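You operate a simulated robot arm through the tools that you are given. There is no shell and no other tool. Be economical: measure what you need, move in short steps, check, and stop when the job is done.

Carry out the task below with a simulated robot arm. There is one attempt and no reset: what you move stays moved.

TASK
Put things in order on the top of the desk. At the end: the red crayon stands where the pink eraser stood; one of the purple blocks from the top of the desk is on the cream coaster; the green cell from the top of the desk stands on top of the purple figs carton; the pink eraser is in the orange bowl (marked "WATER"); the yellow crayon stands on top of the white card (marked "RED"); whatever was shut is shut again. Leave all else as you found it, and nothing knocked over. Set down upright: purple block.
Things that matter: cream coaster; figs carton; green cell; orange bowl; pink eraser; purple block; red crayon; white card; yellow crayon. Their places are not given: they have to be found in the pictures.

Only the result counts: the job must be done as asked and must still hold three seconds after the hand-in. Knocking over, shifting, dropping, spilling or breaking anything else fails it.

THE ROBOT
A 7-joint arm with a two-finger parallel gripper, fixed in place. Base frame: the origin is at the foot of the arm, x ahead of it, y to its left, z up; the work surface is at about z = 0. Lengths are in m, angles in degrees, forces in N, time in s.
With the tool pointing down near the work surface it reaches from about 0.22 to 0.58 m from the base axis. Its first joint turns from -66.0 to 66.0 degrees. Payload 2.5 kg.
The TCP is the grasp point between the finger pads, 0.023 m short of the fingertips. In the tool frame z runs along the fingers and y along their closing line. The gripper opens to 0.094 m. The fingers are 0.038 m wide and 0.01 m thick; the gripper's body (0.054 by 0.096 m) begins 0.039 m behind the TCP.
Orientation is that of the tool frame in the base frame, as a unit quaternion [w, x, y, z]. With the fingers straight down and closing along the base's y, the tool's x points along the base's -x, its y along +y and its z along -z.

THE INTERFACE
- The arm moves only by the tool send_rows. Its argument "plan" is a list of rows, each a list of 6 numbers: the shift along the base's x, y, z in mm, then the turn, a rotation vector about the base's x, y, z in degrees. In form: [[dx, dy, dz, rx, ry, rz], ...]. A call has 1 to 12 rows; each row shifts and turns the commanded pose from where the row before left it. "fingers" is the finger opening in mm, from 0 to 94, set as the call begins (left out, the last holds). Rows are played at 5 a second. More than 0.05 m and 8.6 degrees between two rows, or a gripper value outside its range, and nothing of the call is played. Where a pose cannot be reached the arm comes as near as it can. A force on the tool above 40 N (or 10 N above the force at the start of the call, whichever is more), or a blocked arm, ends the call early, and 0.2 s more pass. The fingers move at their own pace (about 0.108 m/s each) and stop on an object; they squeeze with about 44 N. The grip force told is the motor's: it shows also when the fingers shut on nothing. Time passes only in rows, and 0.2 s behind the last, so rows that do not move let the fingers close. The reply holds the time, the measured pose of the TCP, the force on the tool along the base axes, the opening and the grip force, in the units named above and with some noise, with the torque about the TCP (base axes, N m) and any sound that the robot's microphone picked up, and new pictures: "pictures" is both (left out), scene, wrist or none.
- Cameras (640 x 400 px; columns grow to the right, rows downward): "scene" is fixed at [0.1121, -0.4049, 0.5417]; the picture's right is [0.87, -0.49, 0.00], its down [-0.29, -0.52, -0.80] and it looks along [0.39, 0.70, -0.60] (base axes); focal length 318 px, centre (320, 200). "wrist" rides on the gripper at [0.086, 0.016, -0.074] in the tool frame; the picture's right is [-0.18, 0.98, 0.00], its down [-0.58, -0.11, -0.81] and it looks along [-0.79, -0.15, 0.59] (tool axes); focal length 243 px, centre (320, 200).
- locate(camera, pixels): for up to 12 pixels [column, row] of the newest picture of that camera ("zoom" is the newest enlarged one), the place [x, y, z] in the base frame of the surface seen there, good to about 0.003 m. The clock stands still meanwhile.
- zoom(camera, box): a new picture of the part [left, top, right, bottom] of that camera's present view, enlarged. The clock stands still meanwhile.
- close_job(): hands the job in; it is judged then, once.

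Keep the steps short. Do not move on a guess: measure, check each grasp and each placing, and mend mistakes. In all there are 80 turns and 200 pictures (those below and enlarged ones count). Leave the gripper open and the arm clear of the work at the hand-in unless told otherwise, and finish with a single line.

The tools are called after "Call:" as a command line: name --pt "numbers of a row" for each row, then --argument value for the rest, lists and objects as JSON in quotes. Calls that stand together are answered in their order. send_rows: Moves the arm, as the interface text tells. Its arguments: {"type":"object","properties":{"plan":{"type":"array","items":{"type":"array","items":{"type":"number"}}},"fingers":{"type":"number"},"pictures":{"type":"string","enum":["both","scene","wrist","none"]}},"required":["plan"]} The other tools are called the same way: locate (camera, pixels) gives the place of the surface under pixels of a picture; zoom (camera, box) takes an enlarged picture of a part of a camera's view; close_job () hands the job in.

At the start:

```text
time_s: 0.0
ee_pos: [0.3484, 0.1464, 0.3051]
orientation: [0.0, -0.001, 1.0, -0.001]
ft_force: [-0.2, 0.6, 0.0]
ft_torque: [0.0, -0.01, 0.01]
width: 0.0939
finger_force: 0.0
```

scene: 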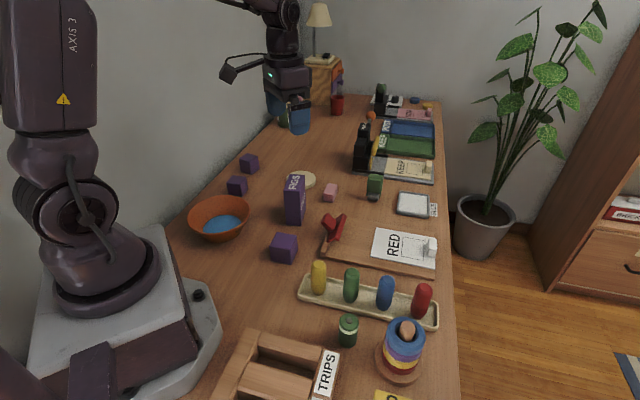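
wrist: 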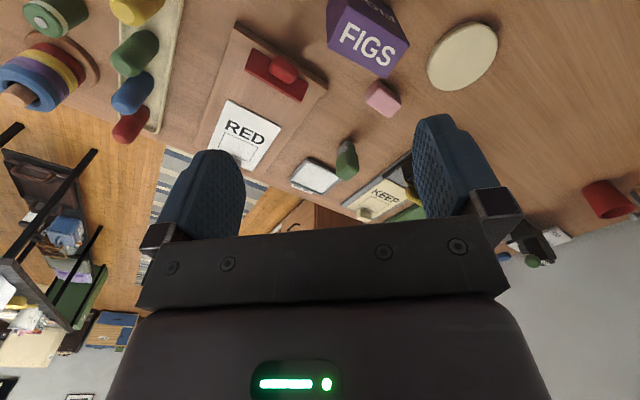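

I see the desk with crayons in a tray, the figs carton, the pink eraser, coaster, bowl and card. I'll enlarge the key areas before measuring.

Call:
zoom --camera "scene" --box '[180, 140, 340, 270]'

Call:
zoom --camera "scene" --box '[290, 200, 450, 390]'

Call:
zoom --camera "scene" --box '[310, 80, 450, 220]'

Call:
zoom --camera "scene" --box '[200, 300, 440, 400]'

```text
3.08 times, centred on (260, 205) of scene
```

zoom: 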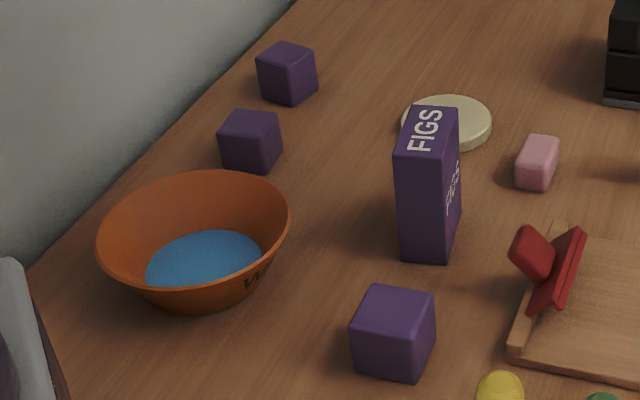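

```text
2.11 times, centred on (370, 295) of scene
```

zoom: 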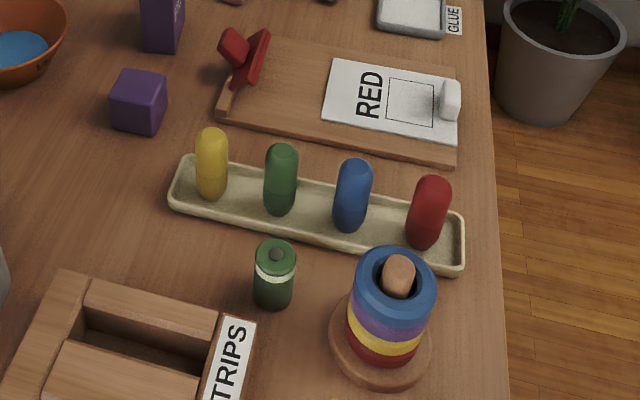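

```text
2.86 times, centred on (380, 150) of scene
```

zoom: 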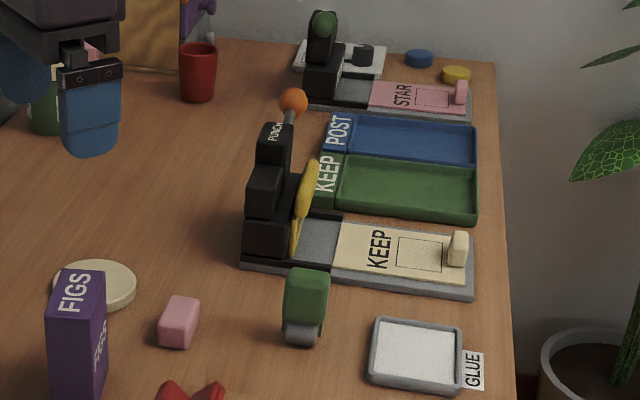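

```text
2.67 times, centred on (320, 350) of scene
```

zoom: 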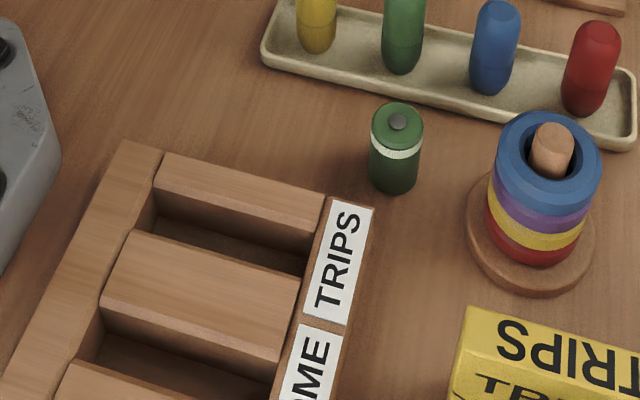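

Now I measure tops: eraser (330,192), figs carton top (295,182), cell (348,318), crayons, blocks, coaster, bowl, card.

Call:
locate --camera "scene" --pixels '[[319, 263], [319, 290], [424, 286], [419, 314], [348, 318], [348, 340], [295, 182], [331, 187], [328, 197], [284, 238], [237, 182], [250, 159]]'

Call:
locate --camera "scene" --pixels '[[220, 226], [188, 215], [250, 213], [225, 198], [210, 241], [310, 180], [303, 173], [313, 174], [412, 247], [394, 243], [431, 247], [335, 232]]'

Call:
locate --camera "wrist" --pixels '[[462, 56], [462, 22], [432, 65], [492, 45], [376, 94], [394, 90], [386, 112], [370, 100], [398, 102], [352, 10], [250, 133], [240, 148]]'

Call:
zoom --camera "wrist" --box '[200, 0, 520, 200]'

```text
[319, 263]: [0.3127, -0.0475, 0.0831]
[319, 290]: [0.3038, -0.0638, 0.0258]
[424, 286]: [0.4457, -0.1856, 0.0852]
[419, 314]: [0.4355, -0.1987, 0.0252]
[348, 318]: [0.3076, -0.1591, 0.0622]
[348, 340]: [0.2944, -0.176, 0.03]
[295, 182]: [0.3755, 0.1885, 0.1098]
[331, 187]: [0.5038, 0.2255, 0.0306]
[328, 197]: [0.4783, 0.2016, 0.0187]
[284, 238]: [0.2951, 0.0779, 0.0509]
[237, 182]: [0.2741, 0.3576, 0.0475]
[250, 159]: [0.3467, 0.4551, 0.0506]
```

```text
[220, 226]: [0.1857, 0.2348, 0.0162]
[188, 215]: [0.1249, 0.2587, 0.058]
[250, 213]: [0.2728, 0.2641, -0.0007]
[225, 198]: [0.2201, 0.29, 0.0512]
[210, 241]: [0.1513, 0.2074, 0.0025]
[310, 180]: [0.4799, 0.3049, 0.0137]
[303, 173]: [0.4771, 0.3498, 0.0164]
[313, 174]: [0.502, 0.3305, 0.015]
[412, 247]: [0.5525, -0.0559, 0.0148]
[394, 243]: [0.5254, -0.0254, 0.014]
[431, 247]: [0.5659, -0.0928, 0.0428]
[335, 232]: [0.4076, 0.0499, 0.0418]
```

```text
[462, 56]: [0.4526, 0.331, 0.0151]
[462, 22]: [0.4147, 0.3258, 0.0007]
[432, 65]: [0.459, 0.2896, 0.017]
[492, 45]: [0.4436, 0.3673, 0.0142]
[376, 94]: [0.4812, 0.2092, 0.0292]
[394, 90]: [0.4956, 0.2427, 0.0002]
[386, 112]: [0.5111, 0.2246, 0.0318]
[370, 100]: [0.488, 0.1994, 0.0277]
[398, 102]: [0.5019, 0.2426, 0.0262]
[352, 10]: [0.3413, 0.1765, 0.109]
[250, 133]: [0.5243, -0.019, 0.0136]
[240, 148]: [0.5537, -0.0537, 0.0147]
```

```text
2.00 times, centred on (360, 100) of wrist
```

zoom: 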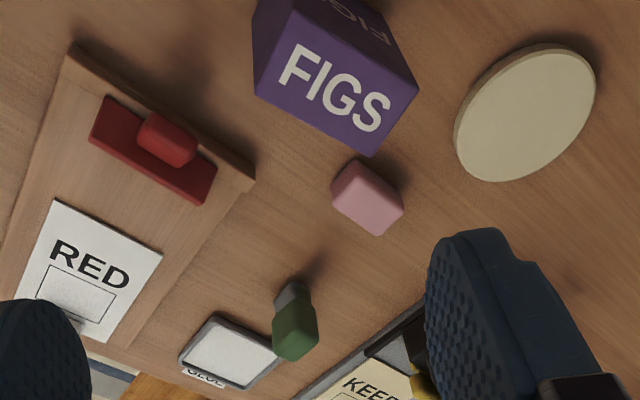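

The current wrist view shows the eraser and carton well. I'll enlarge both for exact corners.

Call:
zoom --camera "wrist" --box '[342, 70, 422, 120]'

Call:
zoom --camera "scene" --box '[250, 150, 362, 220]'

```text
8.00 times, centred on (382, 95) of wrist
```

zoom: 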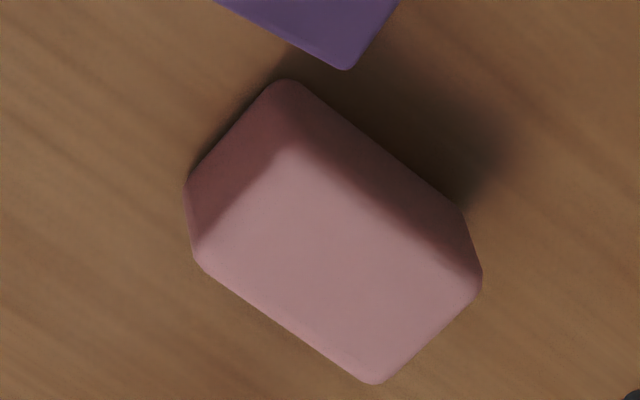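

```text
5.71 times, centred on (306, 185) of scene
```

zoom: 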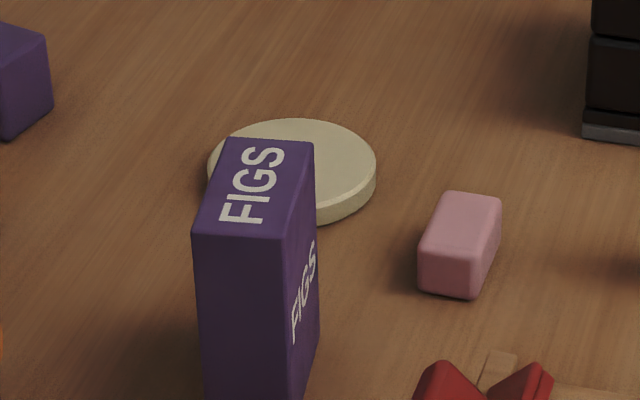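

I locate the eraser's top corners (wrist view) and the figs carton's top corners (zoom view).

Call:
locate --camera "wrist" --pixels '[[378.5, 90.5], [399, 104], [389, 115.5], [369, 101], [384, 103]]'

Call:
locate --camera "zoom" --pixels '[[230, 144], [309, 147], [285, 230], [200, 226], [255, 187], [442, 244], [488, 248], [456, 199], [495, 202], [425, 285], [470, 292]]'

```text
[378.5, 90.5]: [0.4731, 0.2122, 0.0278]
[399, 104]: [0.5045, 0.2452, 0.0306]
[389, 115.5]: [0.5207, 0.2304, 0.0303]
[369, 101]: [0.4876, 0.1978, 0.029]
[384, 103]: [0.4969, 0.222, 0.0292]
```

```text
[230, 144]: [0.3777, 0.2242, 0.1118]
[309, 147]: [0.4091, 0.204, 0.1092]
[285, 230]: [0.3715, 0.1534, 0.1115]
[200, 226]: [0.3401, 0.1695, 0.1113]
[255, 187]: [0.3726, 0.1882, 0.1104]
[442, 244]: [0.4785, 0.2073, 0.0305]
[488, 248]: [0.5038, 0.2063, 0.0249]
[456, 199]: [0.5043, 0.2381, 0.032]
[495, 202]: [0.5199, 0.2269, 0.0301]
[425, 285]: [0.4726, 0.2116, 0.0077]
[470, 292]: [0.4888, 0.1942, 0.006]
```

The eraser's centre is (0.4965, 0.2215), its long axis is at about 46°, and it is 30 mm high. I'll check the green thing nearby, then move above the eraser, turned +47°.

Call:
locate --camera "scene" --pixels '[[374, 180], [374, 198], [367, 183], [381, 183]]'

Call:
send_rows --pt "24.7 12.5 -22 0 0 7.8" --pt "24.7 12.5 -22 0 0 7.8" --pt "24.7 12.5 -22 0 0 7.8" --pt "24.7 12.5 -22 0 0 7.8" --pt "24.7 12.5 -22 0 0 7.8" --pt "24.6 12.6 -22 0 0 8" --pt "0 0 0 0 0 0" --fingers 60

```text
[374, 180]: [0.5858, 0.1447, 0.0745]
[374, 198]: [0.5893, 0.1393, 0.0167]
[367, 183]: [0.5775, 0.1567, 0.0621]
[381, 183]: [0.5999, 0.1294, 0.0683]
```

```text
time_s: 1.6
ee_pos: [0.4946, 0.2217, 0.1737]
orientation: [0.001, -0.4, 0.917, 0.0]
ft_force: [-0.2, 0.7, -0.3]
ft_torque: [-0.04, -0.02, 0.01]
width: 0.0597
finger_force: 0.1
```

scene: 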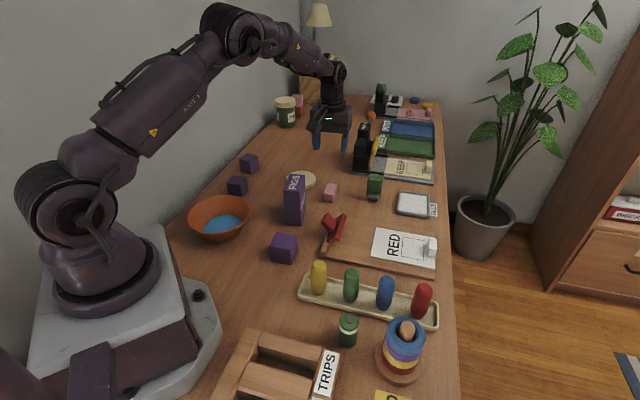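
wrist: 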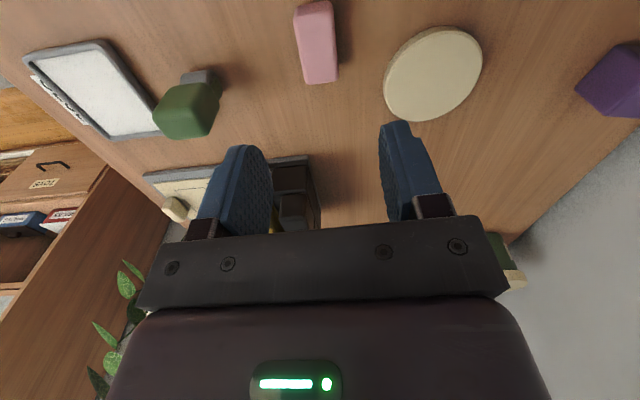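

The eraser (318,45 in the wrist view) is aligned between the fingers. I go straight down.

Call:
send_rows --pt "0 0 -40 0 0 0" --pt "0 0 -40 0 0 0" --pt "0 0 -40 0 0 0" --pt "0 0 -25 0 0 0" --pt "0 0 0 0 0 0"

```text
time_s: 2.8
ee_pos: [0.4936, 0.2214, 0.0281]
orientation: [0.0, -0.399, 0.917, 0.0]
ft_force: [-0.8, -0.2, 0.5]
ft_torque: [0.01, 0.0, 0.0]
width: 0.0598
finger_force: 0.1
```

scene: 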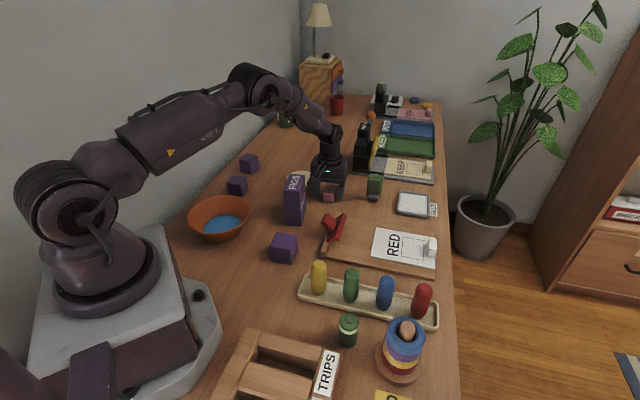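
wrist: 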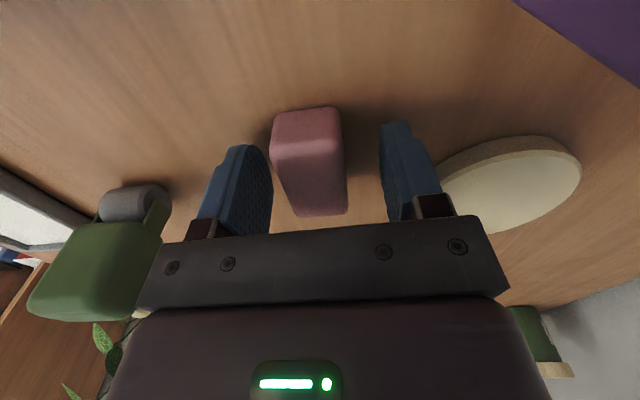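

The eraser sits between the pads, so I close on it.

Call:
send_rows --pt "0 0 0 0 0 0" --pt "0 0 0 0 0 0" --pt "0 0 0 0 0 0" --fingers 10 --pictures "none"

Call:
send_rows --pt "0 0 20 0 0 0" --pt "0 0 45 0 0 0" --pt "0 0 45 0 0 0" --pt "0 0 45 0 0 0" --pt "0 0 40 0 0 0"

Call:
zoom --camera "scene" --box '[170, 180, 270, 255]'

```text
time_s: 3.6
ee_pos: [0.4931, 0.2223, 0.0296]
orientation: [0.0, -0.398, 0.917, 0.0]
ft_force: [0.3, 0.1, 0.1]
ft_torque: [-0.01, 0.0, -0.02]
width: 0.0313
finger_force: 44.2
```

```text
time_s: 4.8
ee_pos: [0.4925, 0.2204, 0.2263]
orientation: [0.0, -0.399, 0.917, 0.0]
ft_force: [-0.7, 0.1, 0.1]
ft_torque: [-0.01, -0.02, 0.0]
width: 0.0101
finger_force: 0.1
```

scene: 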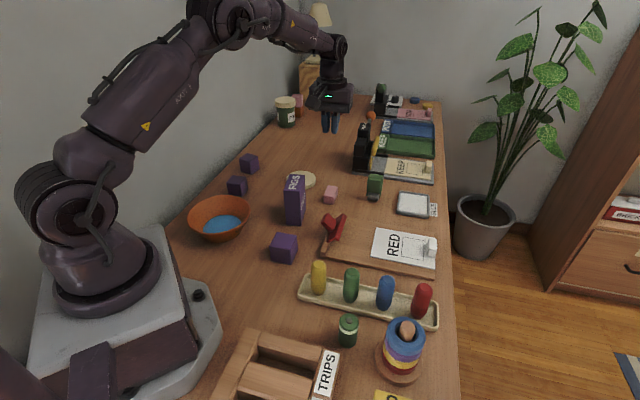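
wrist: 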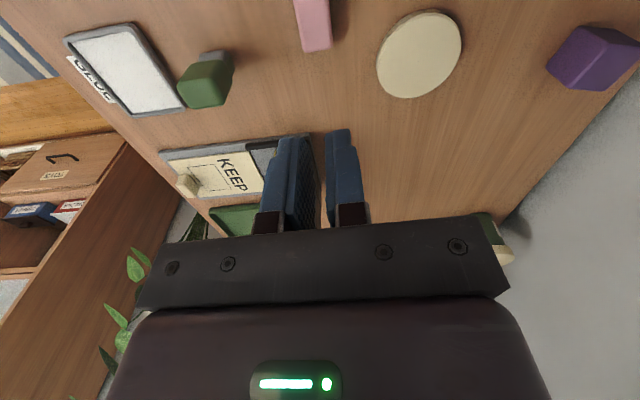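

```text
5.33 times, centred on (220, 218) of scene
```

zoom: 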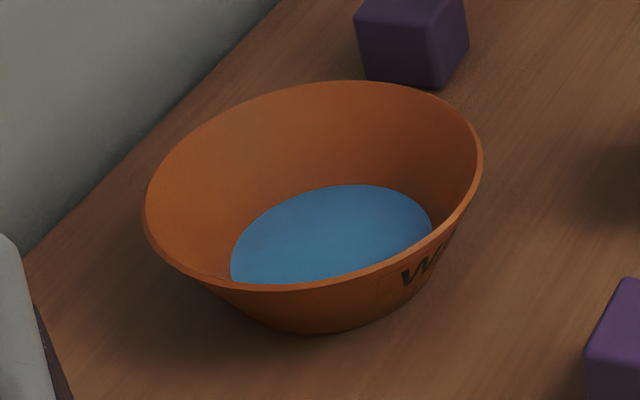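

The fingers came up empty: the opening is 10 mm and the eraser is still on the desk. I'll look at the eraser closely before trying again.

Call:
zoom --camera "scene" --box '[290, 170, 370, 220]'

Call:
zoom --camera "wrist" --box '[270, 0, 366, 60]'

```text
8.00 times, centred on (330, 195) of scene
```

zoom: 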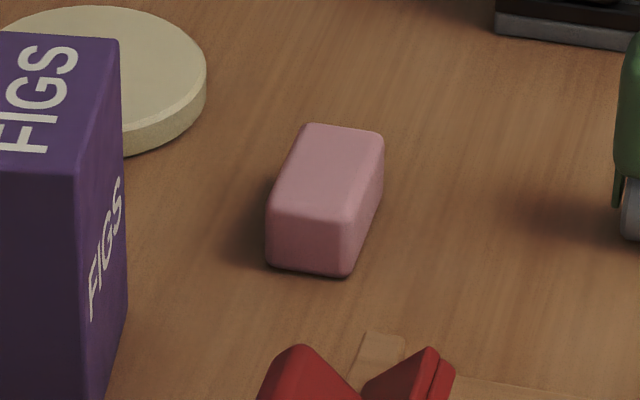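

```text
6.67 times, centred on (318, 30) of wrist
```

zoom: 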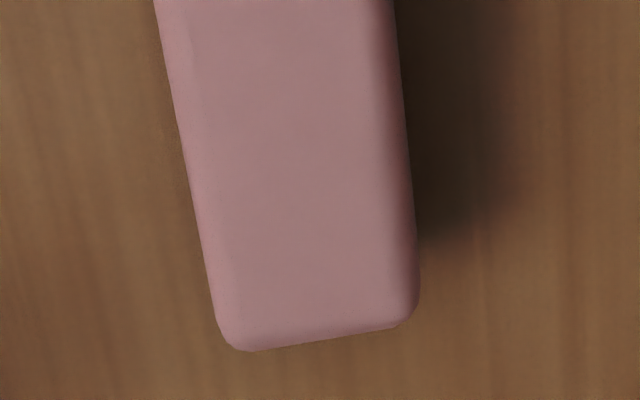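

Call:
locate --camera "scene" --pixels '[[329.2, 186.4], [337, 187.2], [332.6, 197], [324.8, 195.8], [331, 192]]'

Call:
locate --camera "wrist" --pixels '[[304, 49], [330, 45], [295, 3], [328, 3]]'

```text
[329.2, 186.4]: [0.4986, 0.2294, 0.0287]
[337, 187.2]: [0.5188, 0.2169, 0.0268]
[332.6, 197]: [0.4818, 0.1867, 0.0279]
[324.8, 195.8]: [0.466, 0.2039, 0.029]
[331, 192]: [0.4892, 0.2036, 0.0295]
```

```text
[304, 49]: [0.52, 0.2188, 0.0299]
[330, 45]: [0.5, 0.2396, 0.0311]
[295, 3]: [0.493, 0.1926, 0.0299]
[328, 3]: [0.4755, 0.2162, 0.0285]
```

The eraser slid a little and is now at about (0.493, 0.212). I re-centre, open, go down a bit lower, close for longer and lift slowly.

Call:
send_rows --pt "0 -8.5 -45 0 0 -2" --pt "0 0 -45 0 0 0" --pt "0 0 -45 0 0 0" --pt "0 0 -45 0 0 0" --pt "0 0 -20 0 0 0" --pt "0 0 0 0 0 0" --fingers 60 --pictures "wrist"

```text
time_s: 6.2
ee_pos: [0.4953, 0.2116, 0.0252]
orientation: [0.0, -0.383, 0.924, 0.0]
ft_force: [0.1, 0.2, 0.0]
ft_torque: [0.0, -0.01, 0.01]
width: 0.0601
finger_force: 0.1
```

wrist: 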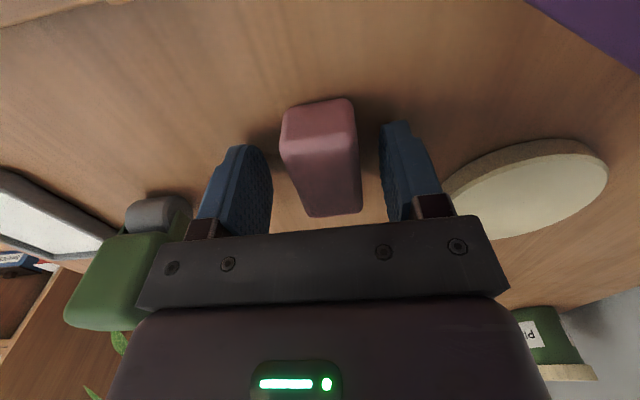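

The alignment looks good. I close, wait, and read the state.

Call:
send_rows --pt "0 0 0 0 0 0" --pt "0 0 0 0 0 0" --pt "0 0 0 0 0 0" --pt "0 0 0 0 0 0" --pt "0 0 0 0 0 0" --fingers 0 --pictures "wrist"

Call:
send_rows --pt "0 0 3 0 0 0" --pt "0 0 4 0 0 0" --pt "0 0 6 0 0 0" --pictures "wrist"

```text
time_s: 7.4
ee_pos: [0.4971, 0.212, 0.0261]
orientation: [0.0, -0.383, 0.924, 0.001]
ft_force: [0.3, -0.2, -0.2]
ft_torque: [-0.02, -0.02, 0.03]
width: 0.0313
finger_force: 43.7
```

wrist: 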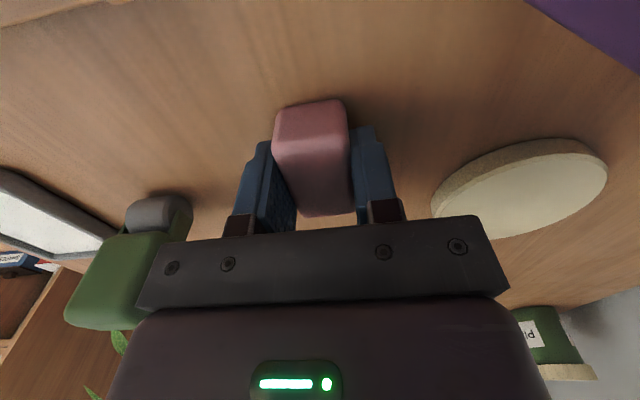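

```text
time_s: 8.2
ee_pos: [0.4962, 0.2128, 0.0391]
orientation: [0.0, -0.383, 0.924, 0.0]
ft_force: [-0.3, 0.4, -1.0]
ft_torque: [0.0, -0.01, -0.01]
width: 0.0307
finger_force: 43.8
```

wrist: 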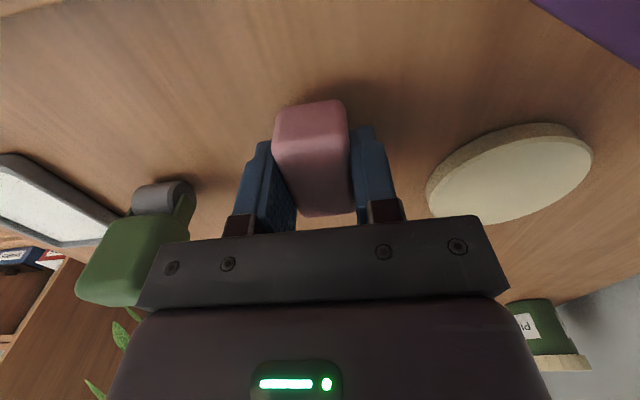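

The eraser is held (31 mm, 44 N). I lift gently and get the bowl's rim points at the same time.

Call:
send_rows --pt "0 0 8 0 0 0" --pt "0 0 12 0 0 0" --pt "0 0 16 0 0 0" --pt "0 0 20 0 0 0" --pt "0 0 20 0 0 0" --pt "0 0 20 0 0 0" --pt "0 0 20 0 0 0" --pt "0 0 20 0 0 0" --pt "0 0 14 0 0 0" --pt "0 0 8 0 0 0" --pictures "scene"

Call:
locate --camera "scene" --pixels '[[188, 219], [249.5, 209], [225, 196.5], [207, 234.5], [194, 205], [244, 200], [232, 231.5], [222, 223], [205, 228], [240, 219], [220, 210]]'

```text
time_s: 10.4
ee_pos: [0.4959, 0.2127, 0.1926]
orientation: [0.0, -0.383, 0.924, 0.0]
ft_force: [0.0, 0.2, -1.0]
ft_torque: [-0.05, 0.02, 0.01]
width: 0.0311
finger_force: 43.7
```

scene: 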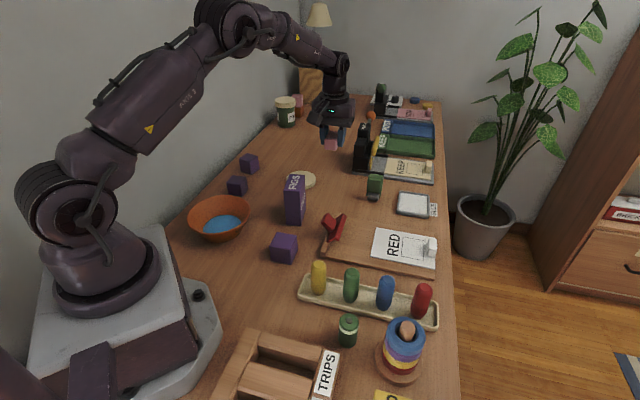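

```text
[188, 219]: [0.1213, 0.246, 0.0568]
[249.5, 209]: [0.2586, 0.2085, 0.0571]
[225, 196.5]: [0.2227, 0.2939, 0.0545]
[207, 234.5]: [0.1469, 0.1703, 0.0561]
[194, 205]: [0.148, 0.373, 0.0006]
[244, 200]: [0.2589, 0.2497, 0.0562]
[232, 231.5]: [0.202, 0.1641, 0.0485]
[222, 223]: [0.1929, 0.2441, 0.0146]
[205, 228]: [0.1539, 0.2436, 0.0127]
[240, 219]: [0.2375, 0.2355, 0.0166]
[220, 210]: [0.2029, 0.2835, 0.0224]
```

The bowl's centre is about (0.192, 0.228), with the rim at z≈0.057. I carry the eraser over it in even small rows.

Call:
send_rows --pt "-12 1 0 0 0 0" --pt "-24 1 0 0 0 0" --pt "-30 1.5 0 0 0 0" --pt "-30 1.5 0 0 0 0" --pt "-30 1.5 0 0 0 0" --pt "-30 1.5 0 0 0 0" --pt "-30 1.5 0 0 0 0" --pt "-30 1.5 0 0 0 0" --pt "-30 1.5 0 0 0 0" --pt "-28 1.5 0 0 0 0" --pt "-20 1 0 0 0 0" --pt "-10 0.5 0 0 0 0"

```text
time_s: 13.0
ee_pos: [0.1918, 0.2296, 0.1943]
orientation: [0.0, -0.383, 0.924, 0.0]
ft_force: [0.7, -0.7, -0.6]
ft_torque: [-0.05, 0.0, -0.02]
width: 0.0312
finger_force: 43.9
```

scene: 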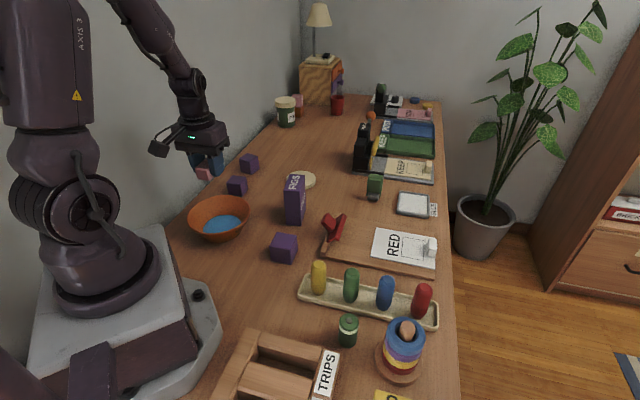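
wrist: 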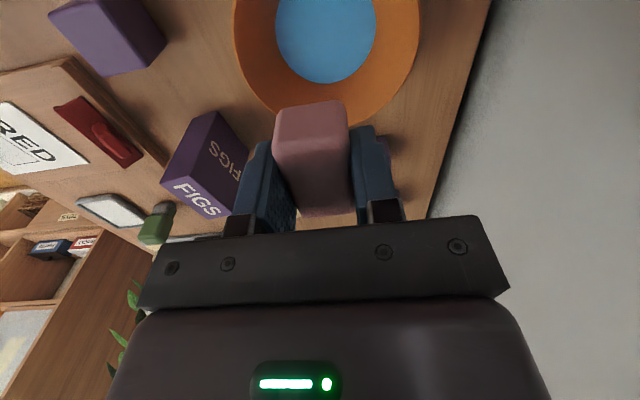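

The eraser is over the bowl's centre, so I lower it slowly.

Call:
send_rows --pt "0 -1 -25 0 0 0" --pt "0 0 -30 0 0 0" --pt "0 0 -30 0 0 0" --pt "0 0 -25 0 0 0" --pt "0 0 -15 0 0 0" --pt "0 0 -10 0 0 0" --pt "0 0 -8 0 0 0" --pt "0 0 -5 0 0 0"

Call:
zoom --camera "scene" --box '[150, 170, 270, 245]'

```text
time_s: 14.8
ee_pos: [0.1928, 0.227, 0.0467]
orientation: [0.0, -0.382, 0.924, 0.0]
ft_force: [-0.6, -0.9, -0.8]
ft_torque: [-0.01, -0.01, 0.02]
width: 0.0308
finger_force: 44.2
```

scene: 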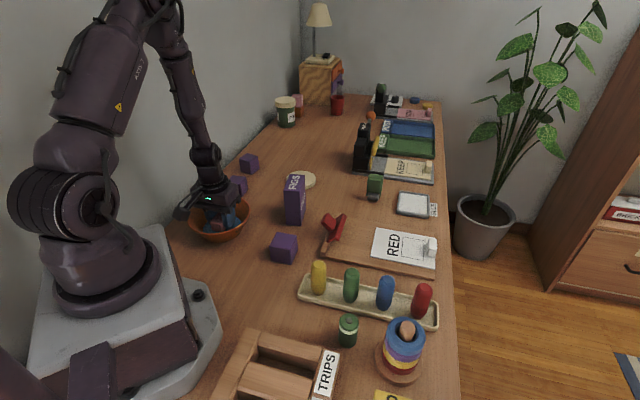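
wrist: 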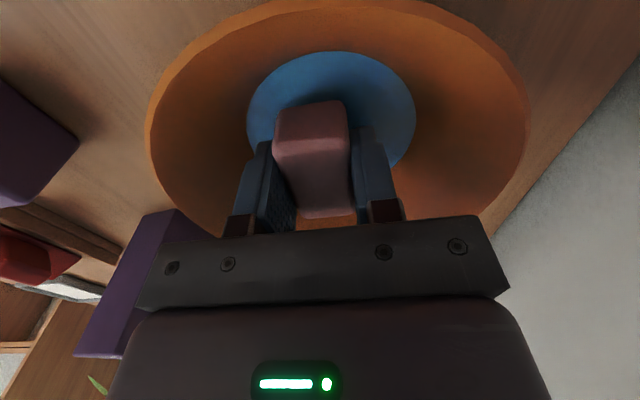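

```text
5.33 times, centred on (210, 208) of scene
```

zoom: 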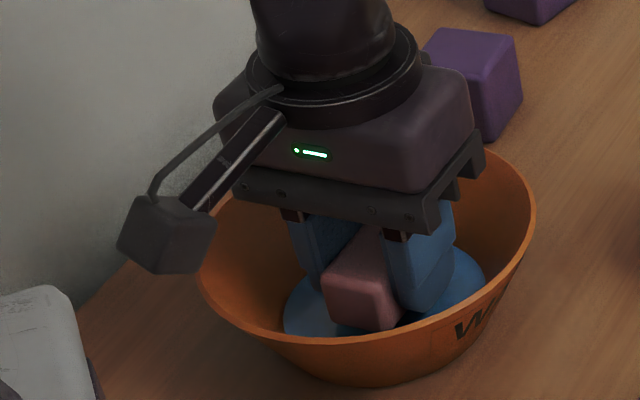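

I lower a little more, watching the force, until contact.

Call:
send_rows --pt "0 0 -3 0 0 0" --pt "0 0 -2 0 0 0" --pt "0 0 -2 0 0 0" --pt "0 0 -2 0 0 0" --pictures "none"

```text
time_s: 15.8
ee_pos: [0.1922, 0.2271, 0.0371]
orientation: [-0.001, -0.382, 0.924, 0.0]
ft_force: [-0.6, 1.0, -0.5]
ft_torque: [0.0, 0.02, 0.02]
width: 0.0314
finger_force: 44.5
```

Call:
send_rows --pt "0 0 -2 0 0 0" --pt "0 0 -2 0 0 0" --pictures "none"

```text
time_s: 16.4
ee_pos: [0.1925, 0.2254, 0.0332]
orientation: [-0.001, -0.382, 0.924, -0.001]
ft_force: [1.2, -0.2, -0.5]
ft_torque: [-0.03, 0.02, 0.04]
width: 0.031
finger_force: 44.0
```

It's just above the bowl's floor. I release and rise.

Call:
send_rows --pt "0 0 0 0 0 0" --pt "0 0 0 0 0 0" --pt "0 0 15 0 0 0" --pt "0 0 30 0 0 0" --pt "0 0 45 0 0 0" --pt "0 0 45 0 0 0" --pt "0 0 45 0 0 0" --fingers 46

Call:
zoom --camera "scene" --box '[160, 175, 280, 250]'

Call:
zoom --camera "scene" --box '[370, 250, 450, 330]'

```text
time_s: 18.0
ee_pos: [0.1965, 0.2301, 0.2168]
orientation: [-0.001, -0.383, 0.924, 0.0]
ft_force: [0.2, 0.7, -0.1]
ft_torque: [-0.01, -0.05, 0.02]
width: 0.0459
finger_force: 0.0
```

scene: 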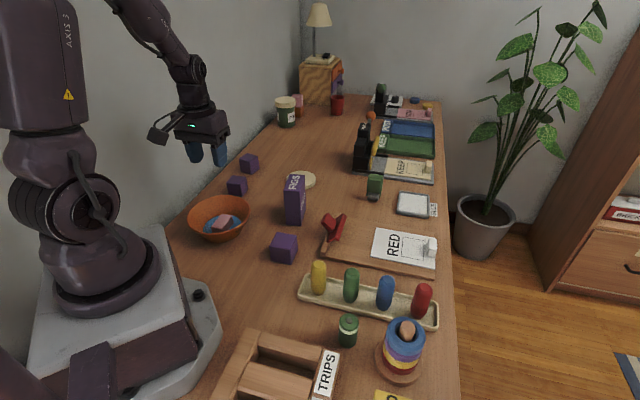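
wrist: 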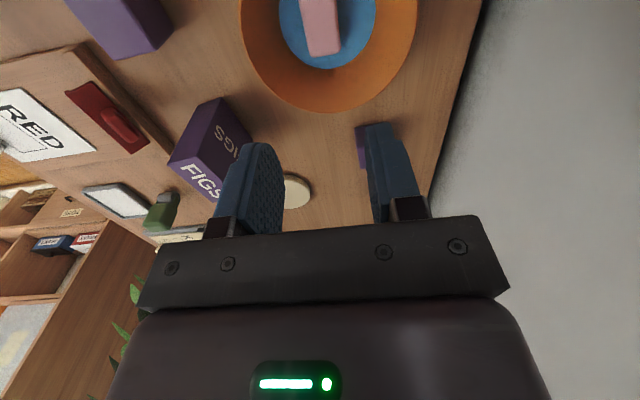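

```text
5.33 times, centred on (220, 212) of scene
```

zoom: 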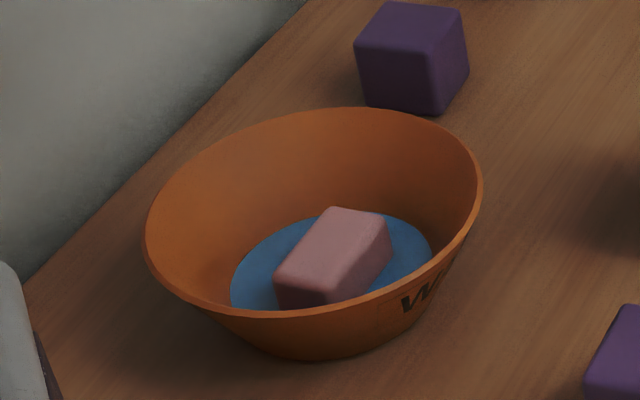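

```text
5.00 times, centred on (410, 290) of scene
```

zoom: 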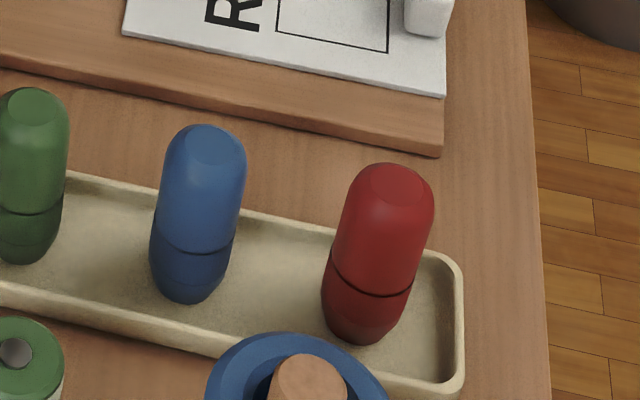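

The eraser is in the bowl. Next is the purple block near (284,243). I measure its top corners, the coaster and the crayons.

Call:
locate --camera "scene" --pixels '[[276.8, 234], [296, 236], [291.5, 249], [271.5, 246.5], [284, 241], [281, 256]]'

Call:
locate --camera "scene" --pixels '[[422.6, 299], [425, 286], [320, 277], [319, 264], [350, 334], [348.5, 318], [308, 171.5], [315, 178], [308, 186]]'

Call:
zoom --camera "scene" --box '[260, 220, 310, 270]'

```text
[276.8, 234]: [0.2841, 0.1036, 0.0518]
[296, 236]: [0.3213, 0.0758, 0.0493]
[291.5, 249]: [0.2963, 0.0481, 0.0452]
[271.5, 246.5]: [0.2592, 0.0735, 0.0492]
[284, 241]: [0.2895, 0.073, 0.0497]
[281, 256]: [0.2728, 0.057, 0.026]
```

```text
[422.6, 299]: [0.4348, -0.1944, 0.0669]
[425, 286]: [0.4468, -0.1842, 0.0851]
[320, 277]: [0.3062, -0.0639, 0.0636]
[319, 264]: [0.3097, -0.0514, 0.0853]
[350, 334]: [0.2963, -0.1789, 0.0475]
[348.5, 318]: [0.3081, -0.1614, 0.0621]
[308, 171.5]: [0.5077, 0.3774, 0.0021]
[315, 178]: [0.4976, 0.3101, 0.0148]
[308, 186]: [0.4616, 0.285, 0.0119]
```

```text
8.00 times, centred on (285, 245) of scene
```

zoom: 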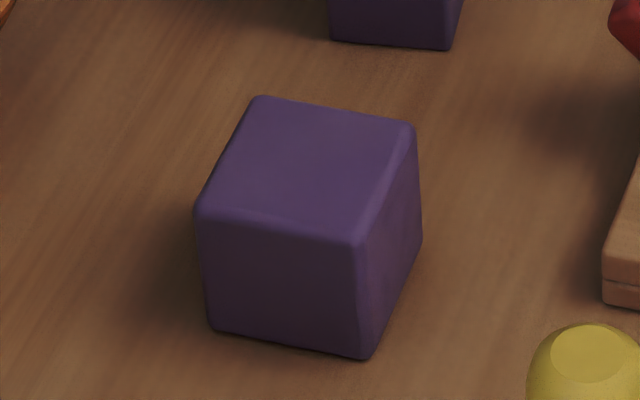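

The block is centred at about (0.290, 0.0755), with edges at about −39°/51°. I move above it, turn +6°, and open to 76 mm.

Call:
send_rows --pt "19.5 -30 -8 0 0 1.2" --pt "19.5 -30 -8 0 0 1.2" --pt "19.5 -30 -8 0 0 1.2" --pt "19.5 -30 -8 0 0 1.2" --pt "19.5 -30 -8 0 0 1.2" --pt "0 0 -20 0 0 0" --pt "0 0 0 0 0 0" --fingers 76

```text
time_s: 19.6
ee_pos: [0.2914, 0.0779, 0.1563]
orientation: [0.0, -0.43, 0.903, 0.0]
ft_force: [0.7, -0.6, -0.3]
ft_torque: [0.01, 0.02, 0.03]
width: 0.0762
finger_force: 0.0
```

scene: 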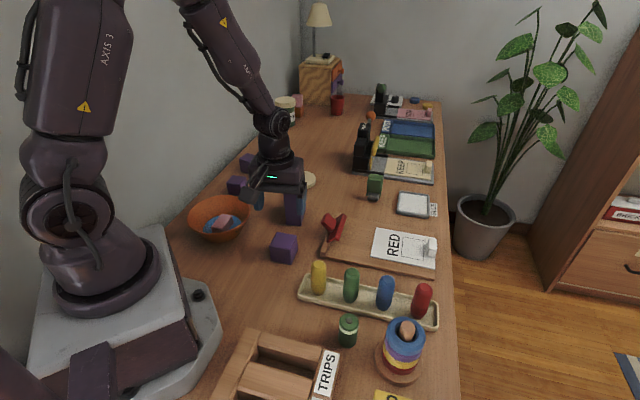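
wrist: 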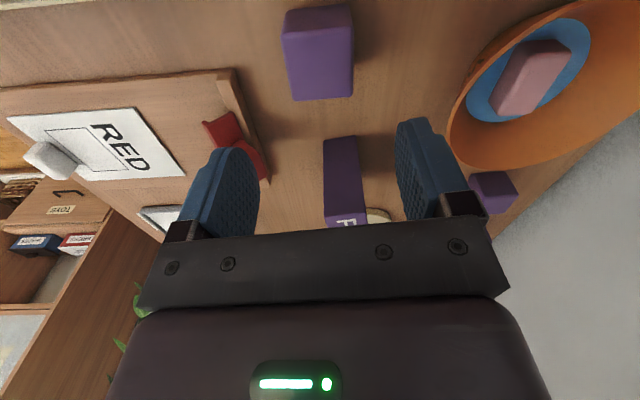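

Call:
locate --camera "wrist" --pixels '[[292, 50], [349, 45], [296, 96], [350, 94], [322, 72]]'

```text
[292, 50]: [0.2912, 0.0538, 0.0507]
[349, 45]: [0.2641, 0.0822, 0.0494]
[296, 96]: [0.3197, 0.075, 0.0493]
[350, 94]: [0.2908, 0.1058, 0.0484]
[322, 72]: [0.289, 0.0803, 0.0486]
```

The block's centre is (0.291, 0.079), rotated about 5° less than assumed. I correct that, descend and close.

Call:
send_rows --pt "0 1 -30 0 0 -5" --pt "0 0 -40 0 0 0" --pt "0 0 -35 0 0 0" --pt "0 0 -20 0 0 0" --pt "0 0 0 0 0 0" --pictures "wrist"

Call:
send_rows --pt "0 0 0 0 0 0" --pt "0 0 0 0 0 0" --pt "0 0 0 0 0 0" --pt "0 0 0 0 0 0" --fingers 0 --pictures "wrist"

```text
time_s: 20.8
ee_pos: [0.2909, 0.0788, 0.0298]
orientation: [0.0, -0.391, 0.92, 0.001]
ft_force: [-0.5, 0.7, -0.6]
ft_torque: [0.01, 0.0, -0.02]
width: 0.0758
finger_force: 0.1
```

wrist: 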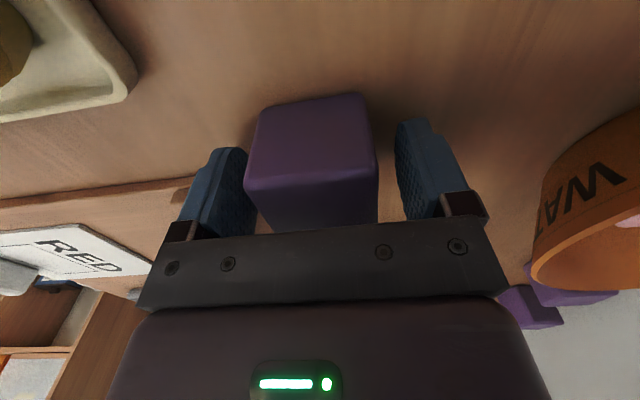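

```text
time_s: 21.8
ee_pos: [0.2906, 0.0778, 0.0294]
orientation: [0.001, -0.391, 0.92, 0.0]
ft_force: [0.4, -0.4, 0.9]
ft_torque: [0.03, 0.01, 0.0]
width: 0.0494
finger_force: 44.0
```

wrist: 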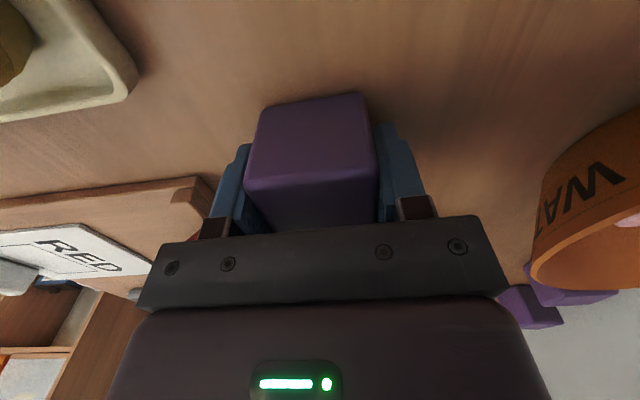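

The block is held (49.4 mm). I lift gently.

Call:
send_rows --pt "0 0 4 0 0 0" --pt "0 0 10 0 0 0" --pt "0 0 16 0 0 0" --pt "0 0 22 0 0 0" --pt "0 0 25 0 0 0" --pt "0 0 25 0 0 0" --pt "0 0 25 0 0 0" --pt "0 0 22 0 0 0" --pt "0 0 14 0 0 0" --pt "0 0 7 0 0 0" --pictures "none"

Call:
send_rows --pt "7 11 0 0 0 -2" --pt "12 18 0 0 0 -3" --pt "16 25 0 0 0 -4" --pt "16 25 0 0 0 -4" --pt "16 25 0 0 0 -4" --pt "16 25 0 0 0 -4" --pt "16 25 0 0 0 -4" --pt "16 25 0 0 0 -4" --pt "16 25 0 0 0 -4" --pt "16 25 0 0 0 -4" --pt "10 14 0 0 0 -2" --pt "5 8 0 0 0 -1"

```text
time_s: 24.0
ee_pos: [0.2892, 0.0777, 0.1987]
orientation: [0.0, -0.391, 0.921, 0.0]
ft_force: [-0.1, 0.1, -0.9]
ft_torque: [0.01, -0.05, -0.03]
width: 0.0494
finger_force: 43.9
```

```text
time_s: 26.6
ee_pos: [0.4509, 0.3286, 0.1989]
orientation: [0.0, -0.052, 0.999, 0.0]
ft_force: [-0.3, 0.0, -1.0]
ft_torque: [-0.03, -0.01, 0.01]
width: 0.0495
finger_force: 44.0
```

scene: 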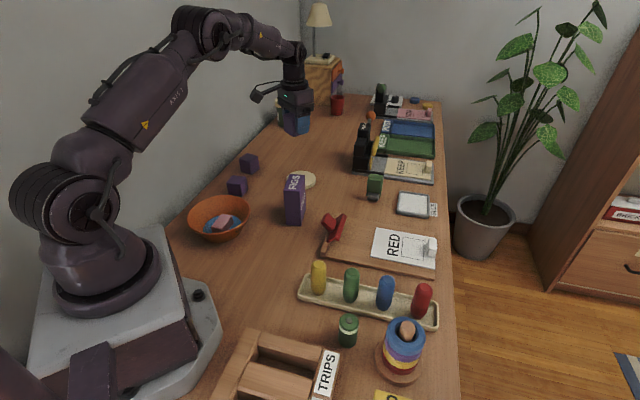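
wrist: 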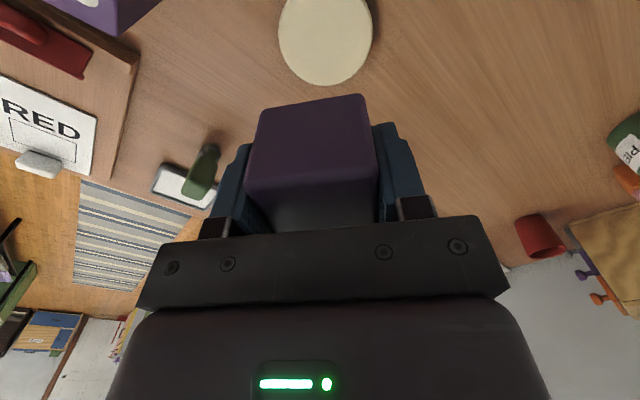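

I verify the coaster's position from here: left edge (282,35), right (369,35), bottom (325,83).

Call:
locate --camera "wrist" --pixels '[[281, 36], [370, 36], [327, 83], [325, 36], [300, 76], [352, 76]]'

```text
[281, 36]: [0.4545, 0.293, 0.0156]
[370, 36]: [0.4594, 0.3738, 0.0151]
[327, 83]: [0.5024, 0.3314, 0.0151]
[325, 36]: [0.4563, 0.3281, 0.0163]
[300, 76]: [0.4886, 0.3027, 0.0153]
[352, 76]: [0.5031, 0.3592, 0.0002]
```

Call:
send_rows --pt "3 2 -20 0 0 0" --pt "3 2 -28 0 0 0" --pt "0 0 -30 0 0 0" --pt "0 0 -28 0 0 0" --pt "0 0 -20 0 0 0" --pt "0 0 -14 0 0 0" --pt "0 0 -8 0 0 0" --pt "0 0 -3 0 0 0" --pt "0 0 0 0 0 0"

```text
time_s: 28.6
ee_pos: [0.4593, 0.3341, 0.047]
orientation: [0.0, -0.053, 0.999, 0.0]
ft_force: [-0.2, 0.0, -1.4]
ft_torque: [0.0, -0.02, -0.02]
width: 0.0494
finger_force: 43.9
```

scene: 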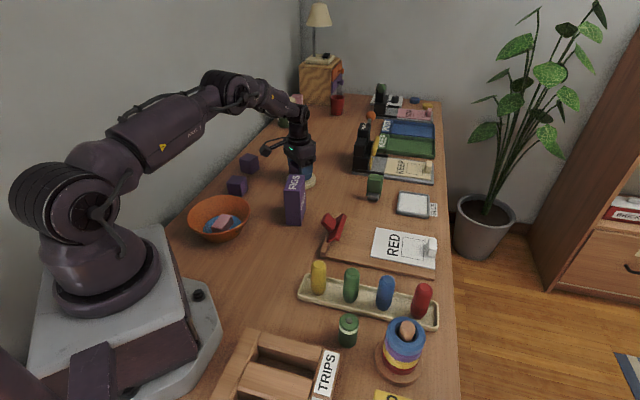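
wrist: 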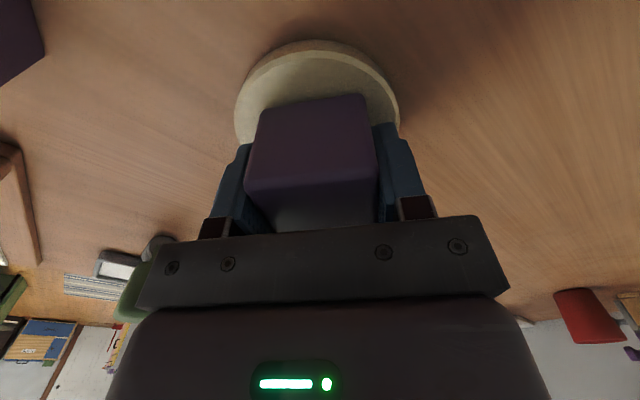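

Call:
send_rows --pt "0 0 -1 0 0 0" --pt "0 0 -1 0 0 0" --pictures "none"

Call:
send_rows --pt "0 0 0 0 0 0" --pt "0 0 0 0 0 0" --pt "0 0 15 0 0 0" --pt "0 0 35 0 0 0" --pt "0 0 45 0 0 0" --pt "0 0 45 0 0 0" --pt "0 0 30 0 0 0" --fingers 68

Call:
zoom --camera "scene" --box '[270, 145, 350, 205]'

```text
time_s: 29.2
ee_pos: [0.4579, 0.3328, 0.0475]
orientation: [0.0, -0.053, 0.999, 0.001]
ft_force: [0.0, 0.5, -1.8]
ft_torque: [0.02, -0.01, -0.01]
width: 0.0495
finger_force: 44.2
```

```text
time_s: 30.8
ee_pos: [0.4581, 0.3337, 0.219]
orientation: [0.001, -0.053, 0.999, 0.0]
ft_force: [-0.5, 0.9, -0.1]
ft_torque: [0.0, 0.02, 0.03]
width: 0.0681
finger_force: 0.1
```

scene: 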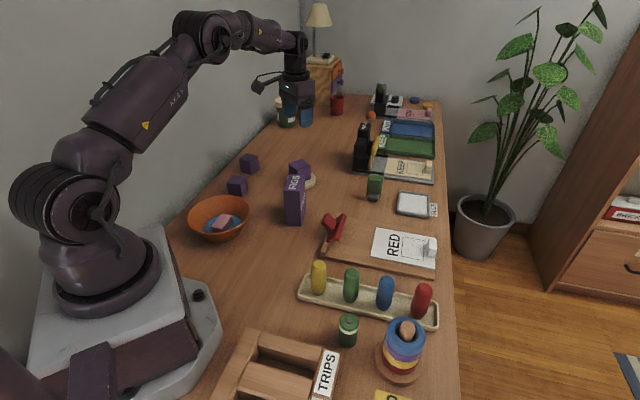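
wrist: 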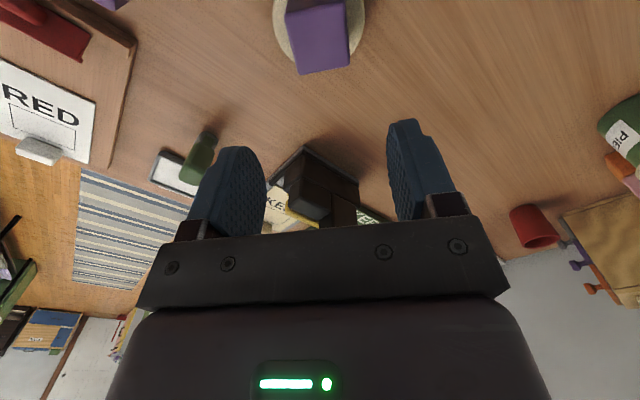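

```text
6.67 times, centred on (310, 175) of scene
```

zoom: 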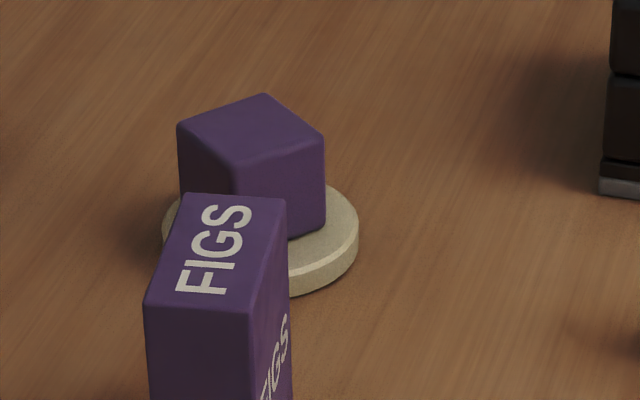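

The block stands on the coaster. Before the red crayon, I measure its neighbours: the ring tower, tray edges and blue crayon.

Call:
locate --camera "scene" --pixels '[[406, 328], [405, 342], [390, 330], [421, 333], [405, 320], [376, 368], [424, 372], [437, 305], [434, 325], [386, 279], [330, 312]]'

Call:
zoom --camera "scene" --box '[340, 250, 460, 390]'

```text
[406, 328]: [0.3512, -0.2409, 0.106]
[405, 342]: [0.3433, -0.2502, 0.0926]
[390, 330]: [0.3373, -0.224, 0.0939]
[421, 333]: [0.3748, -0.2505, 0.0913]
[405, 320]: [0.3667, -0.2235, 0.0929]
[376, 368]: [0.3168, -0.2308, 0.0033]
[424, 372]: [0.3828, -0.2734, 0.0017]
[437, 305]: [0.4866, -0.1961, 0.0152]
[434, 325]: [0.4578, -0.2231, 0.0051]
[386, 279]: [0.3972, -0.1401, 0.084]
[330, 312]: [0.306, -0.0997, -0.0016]
```

```text
2.86 times, centred on (400, 320) of scene
```

zoom: 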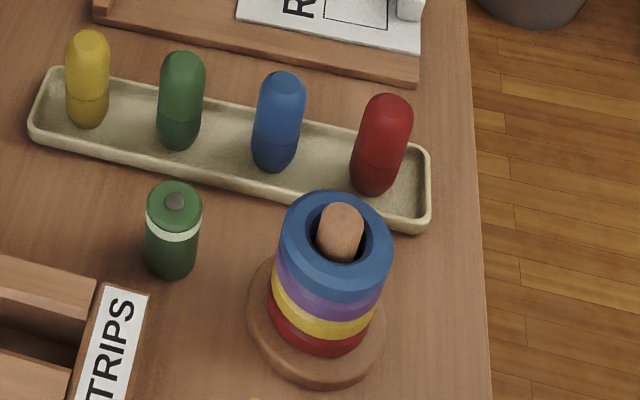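

The tower is clear of the approach. I swing at z≈0.22 to above the red crayon at (0.447, −0.186), turning −51° so the fingers close across the tray.

Call:
send_rows --pt "-1 -43.3 0 0 0 -4.25" --pt "-1 -43.3 0 0 0 -4.25" --pt "-1 -43.3 0 0 0 -4.25" --pt "-1 -43.3 0 0 0 -4.25" --pt "-1 -43.3 0 0 0 -4.25" --pt "-1 -43.3 0 0 0 -4.25" --pt "-1 -43.3 0 0 0 -4.25" --pt "-1 -43.3 0 0 0 -4.25" --pt "-1 -43.3 0 0 0 -4.25" --pt "-1 -43.3 0 0 0 -4.25" --pt "-1 -43.3 0 0 0 -4.25" --pt "0 -43.3 0 0 0 -4.25" --fingers 56

```text
time_s: 33.4
ee_pos: [0.4449, -0.1853, 0.2151]
orientation: [0.0, 0.383, 0.924, 0.0]
ft_force: [-0.3, -0.3, -0.4]
ft_torque: [0.04, -0.03, 0.03]
width: 0.0558
finger_force: 0.1
```

scene: 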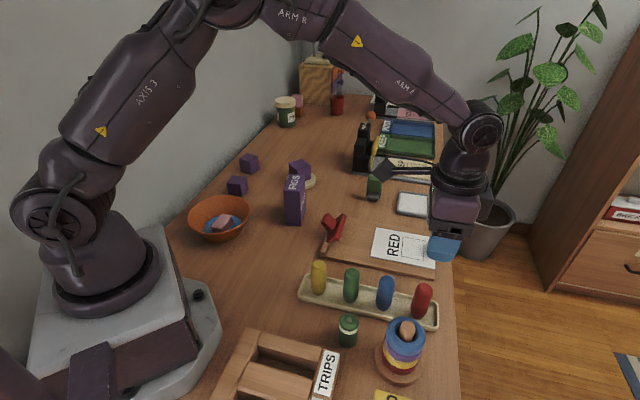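
wrist: 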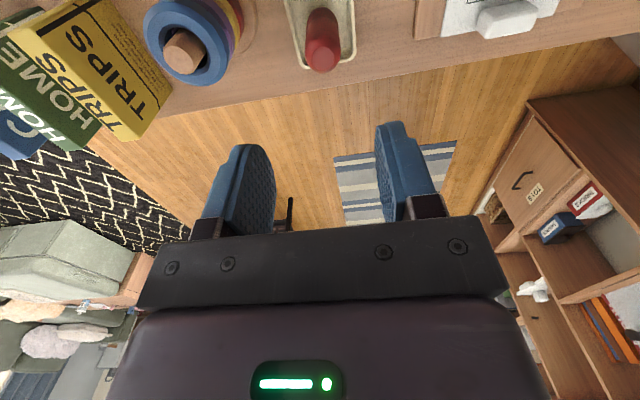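

Call:
locate --camera "wrist" --pixels '[[323, 60], [309, 50], [339, 48], [322, 35], [320, 15]]'

Call:
zoom --camera "wrist" --box '[270, 0, 370, 90]'

```text
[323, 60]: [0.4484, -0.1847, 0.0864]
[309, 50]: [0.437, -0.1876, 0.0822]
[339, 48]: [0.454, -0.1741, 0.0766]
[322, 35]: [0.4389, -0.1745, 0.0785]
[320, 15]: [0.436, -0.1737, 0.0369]
```

```text
4.44 times, centred on (320, 45) of wrist
```

zoom: 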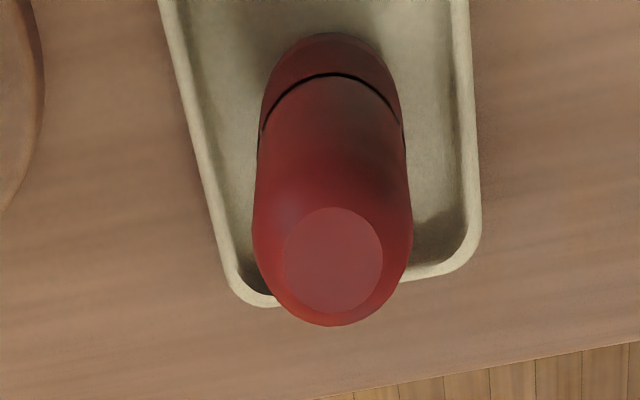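

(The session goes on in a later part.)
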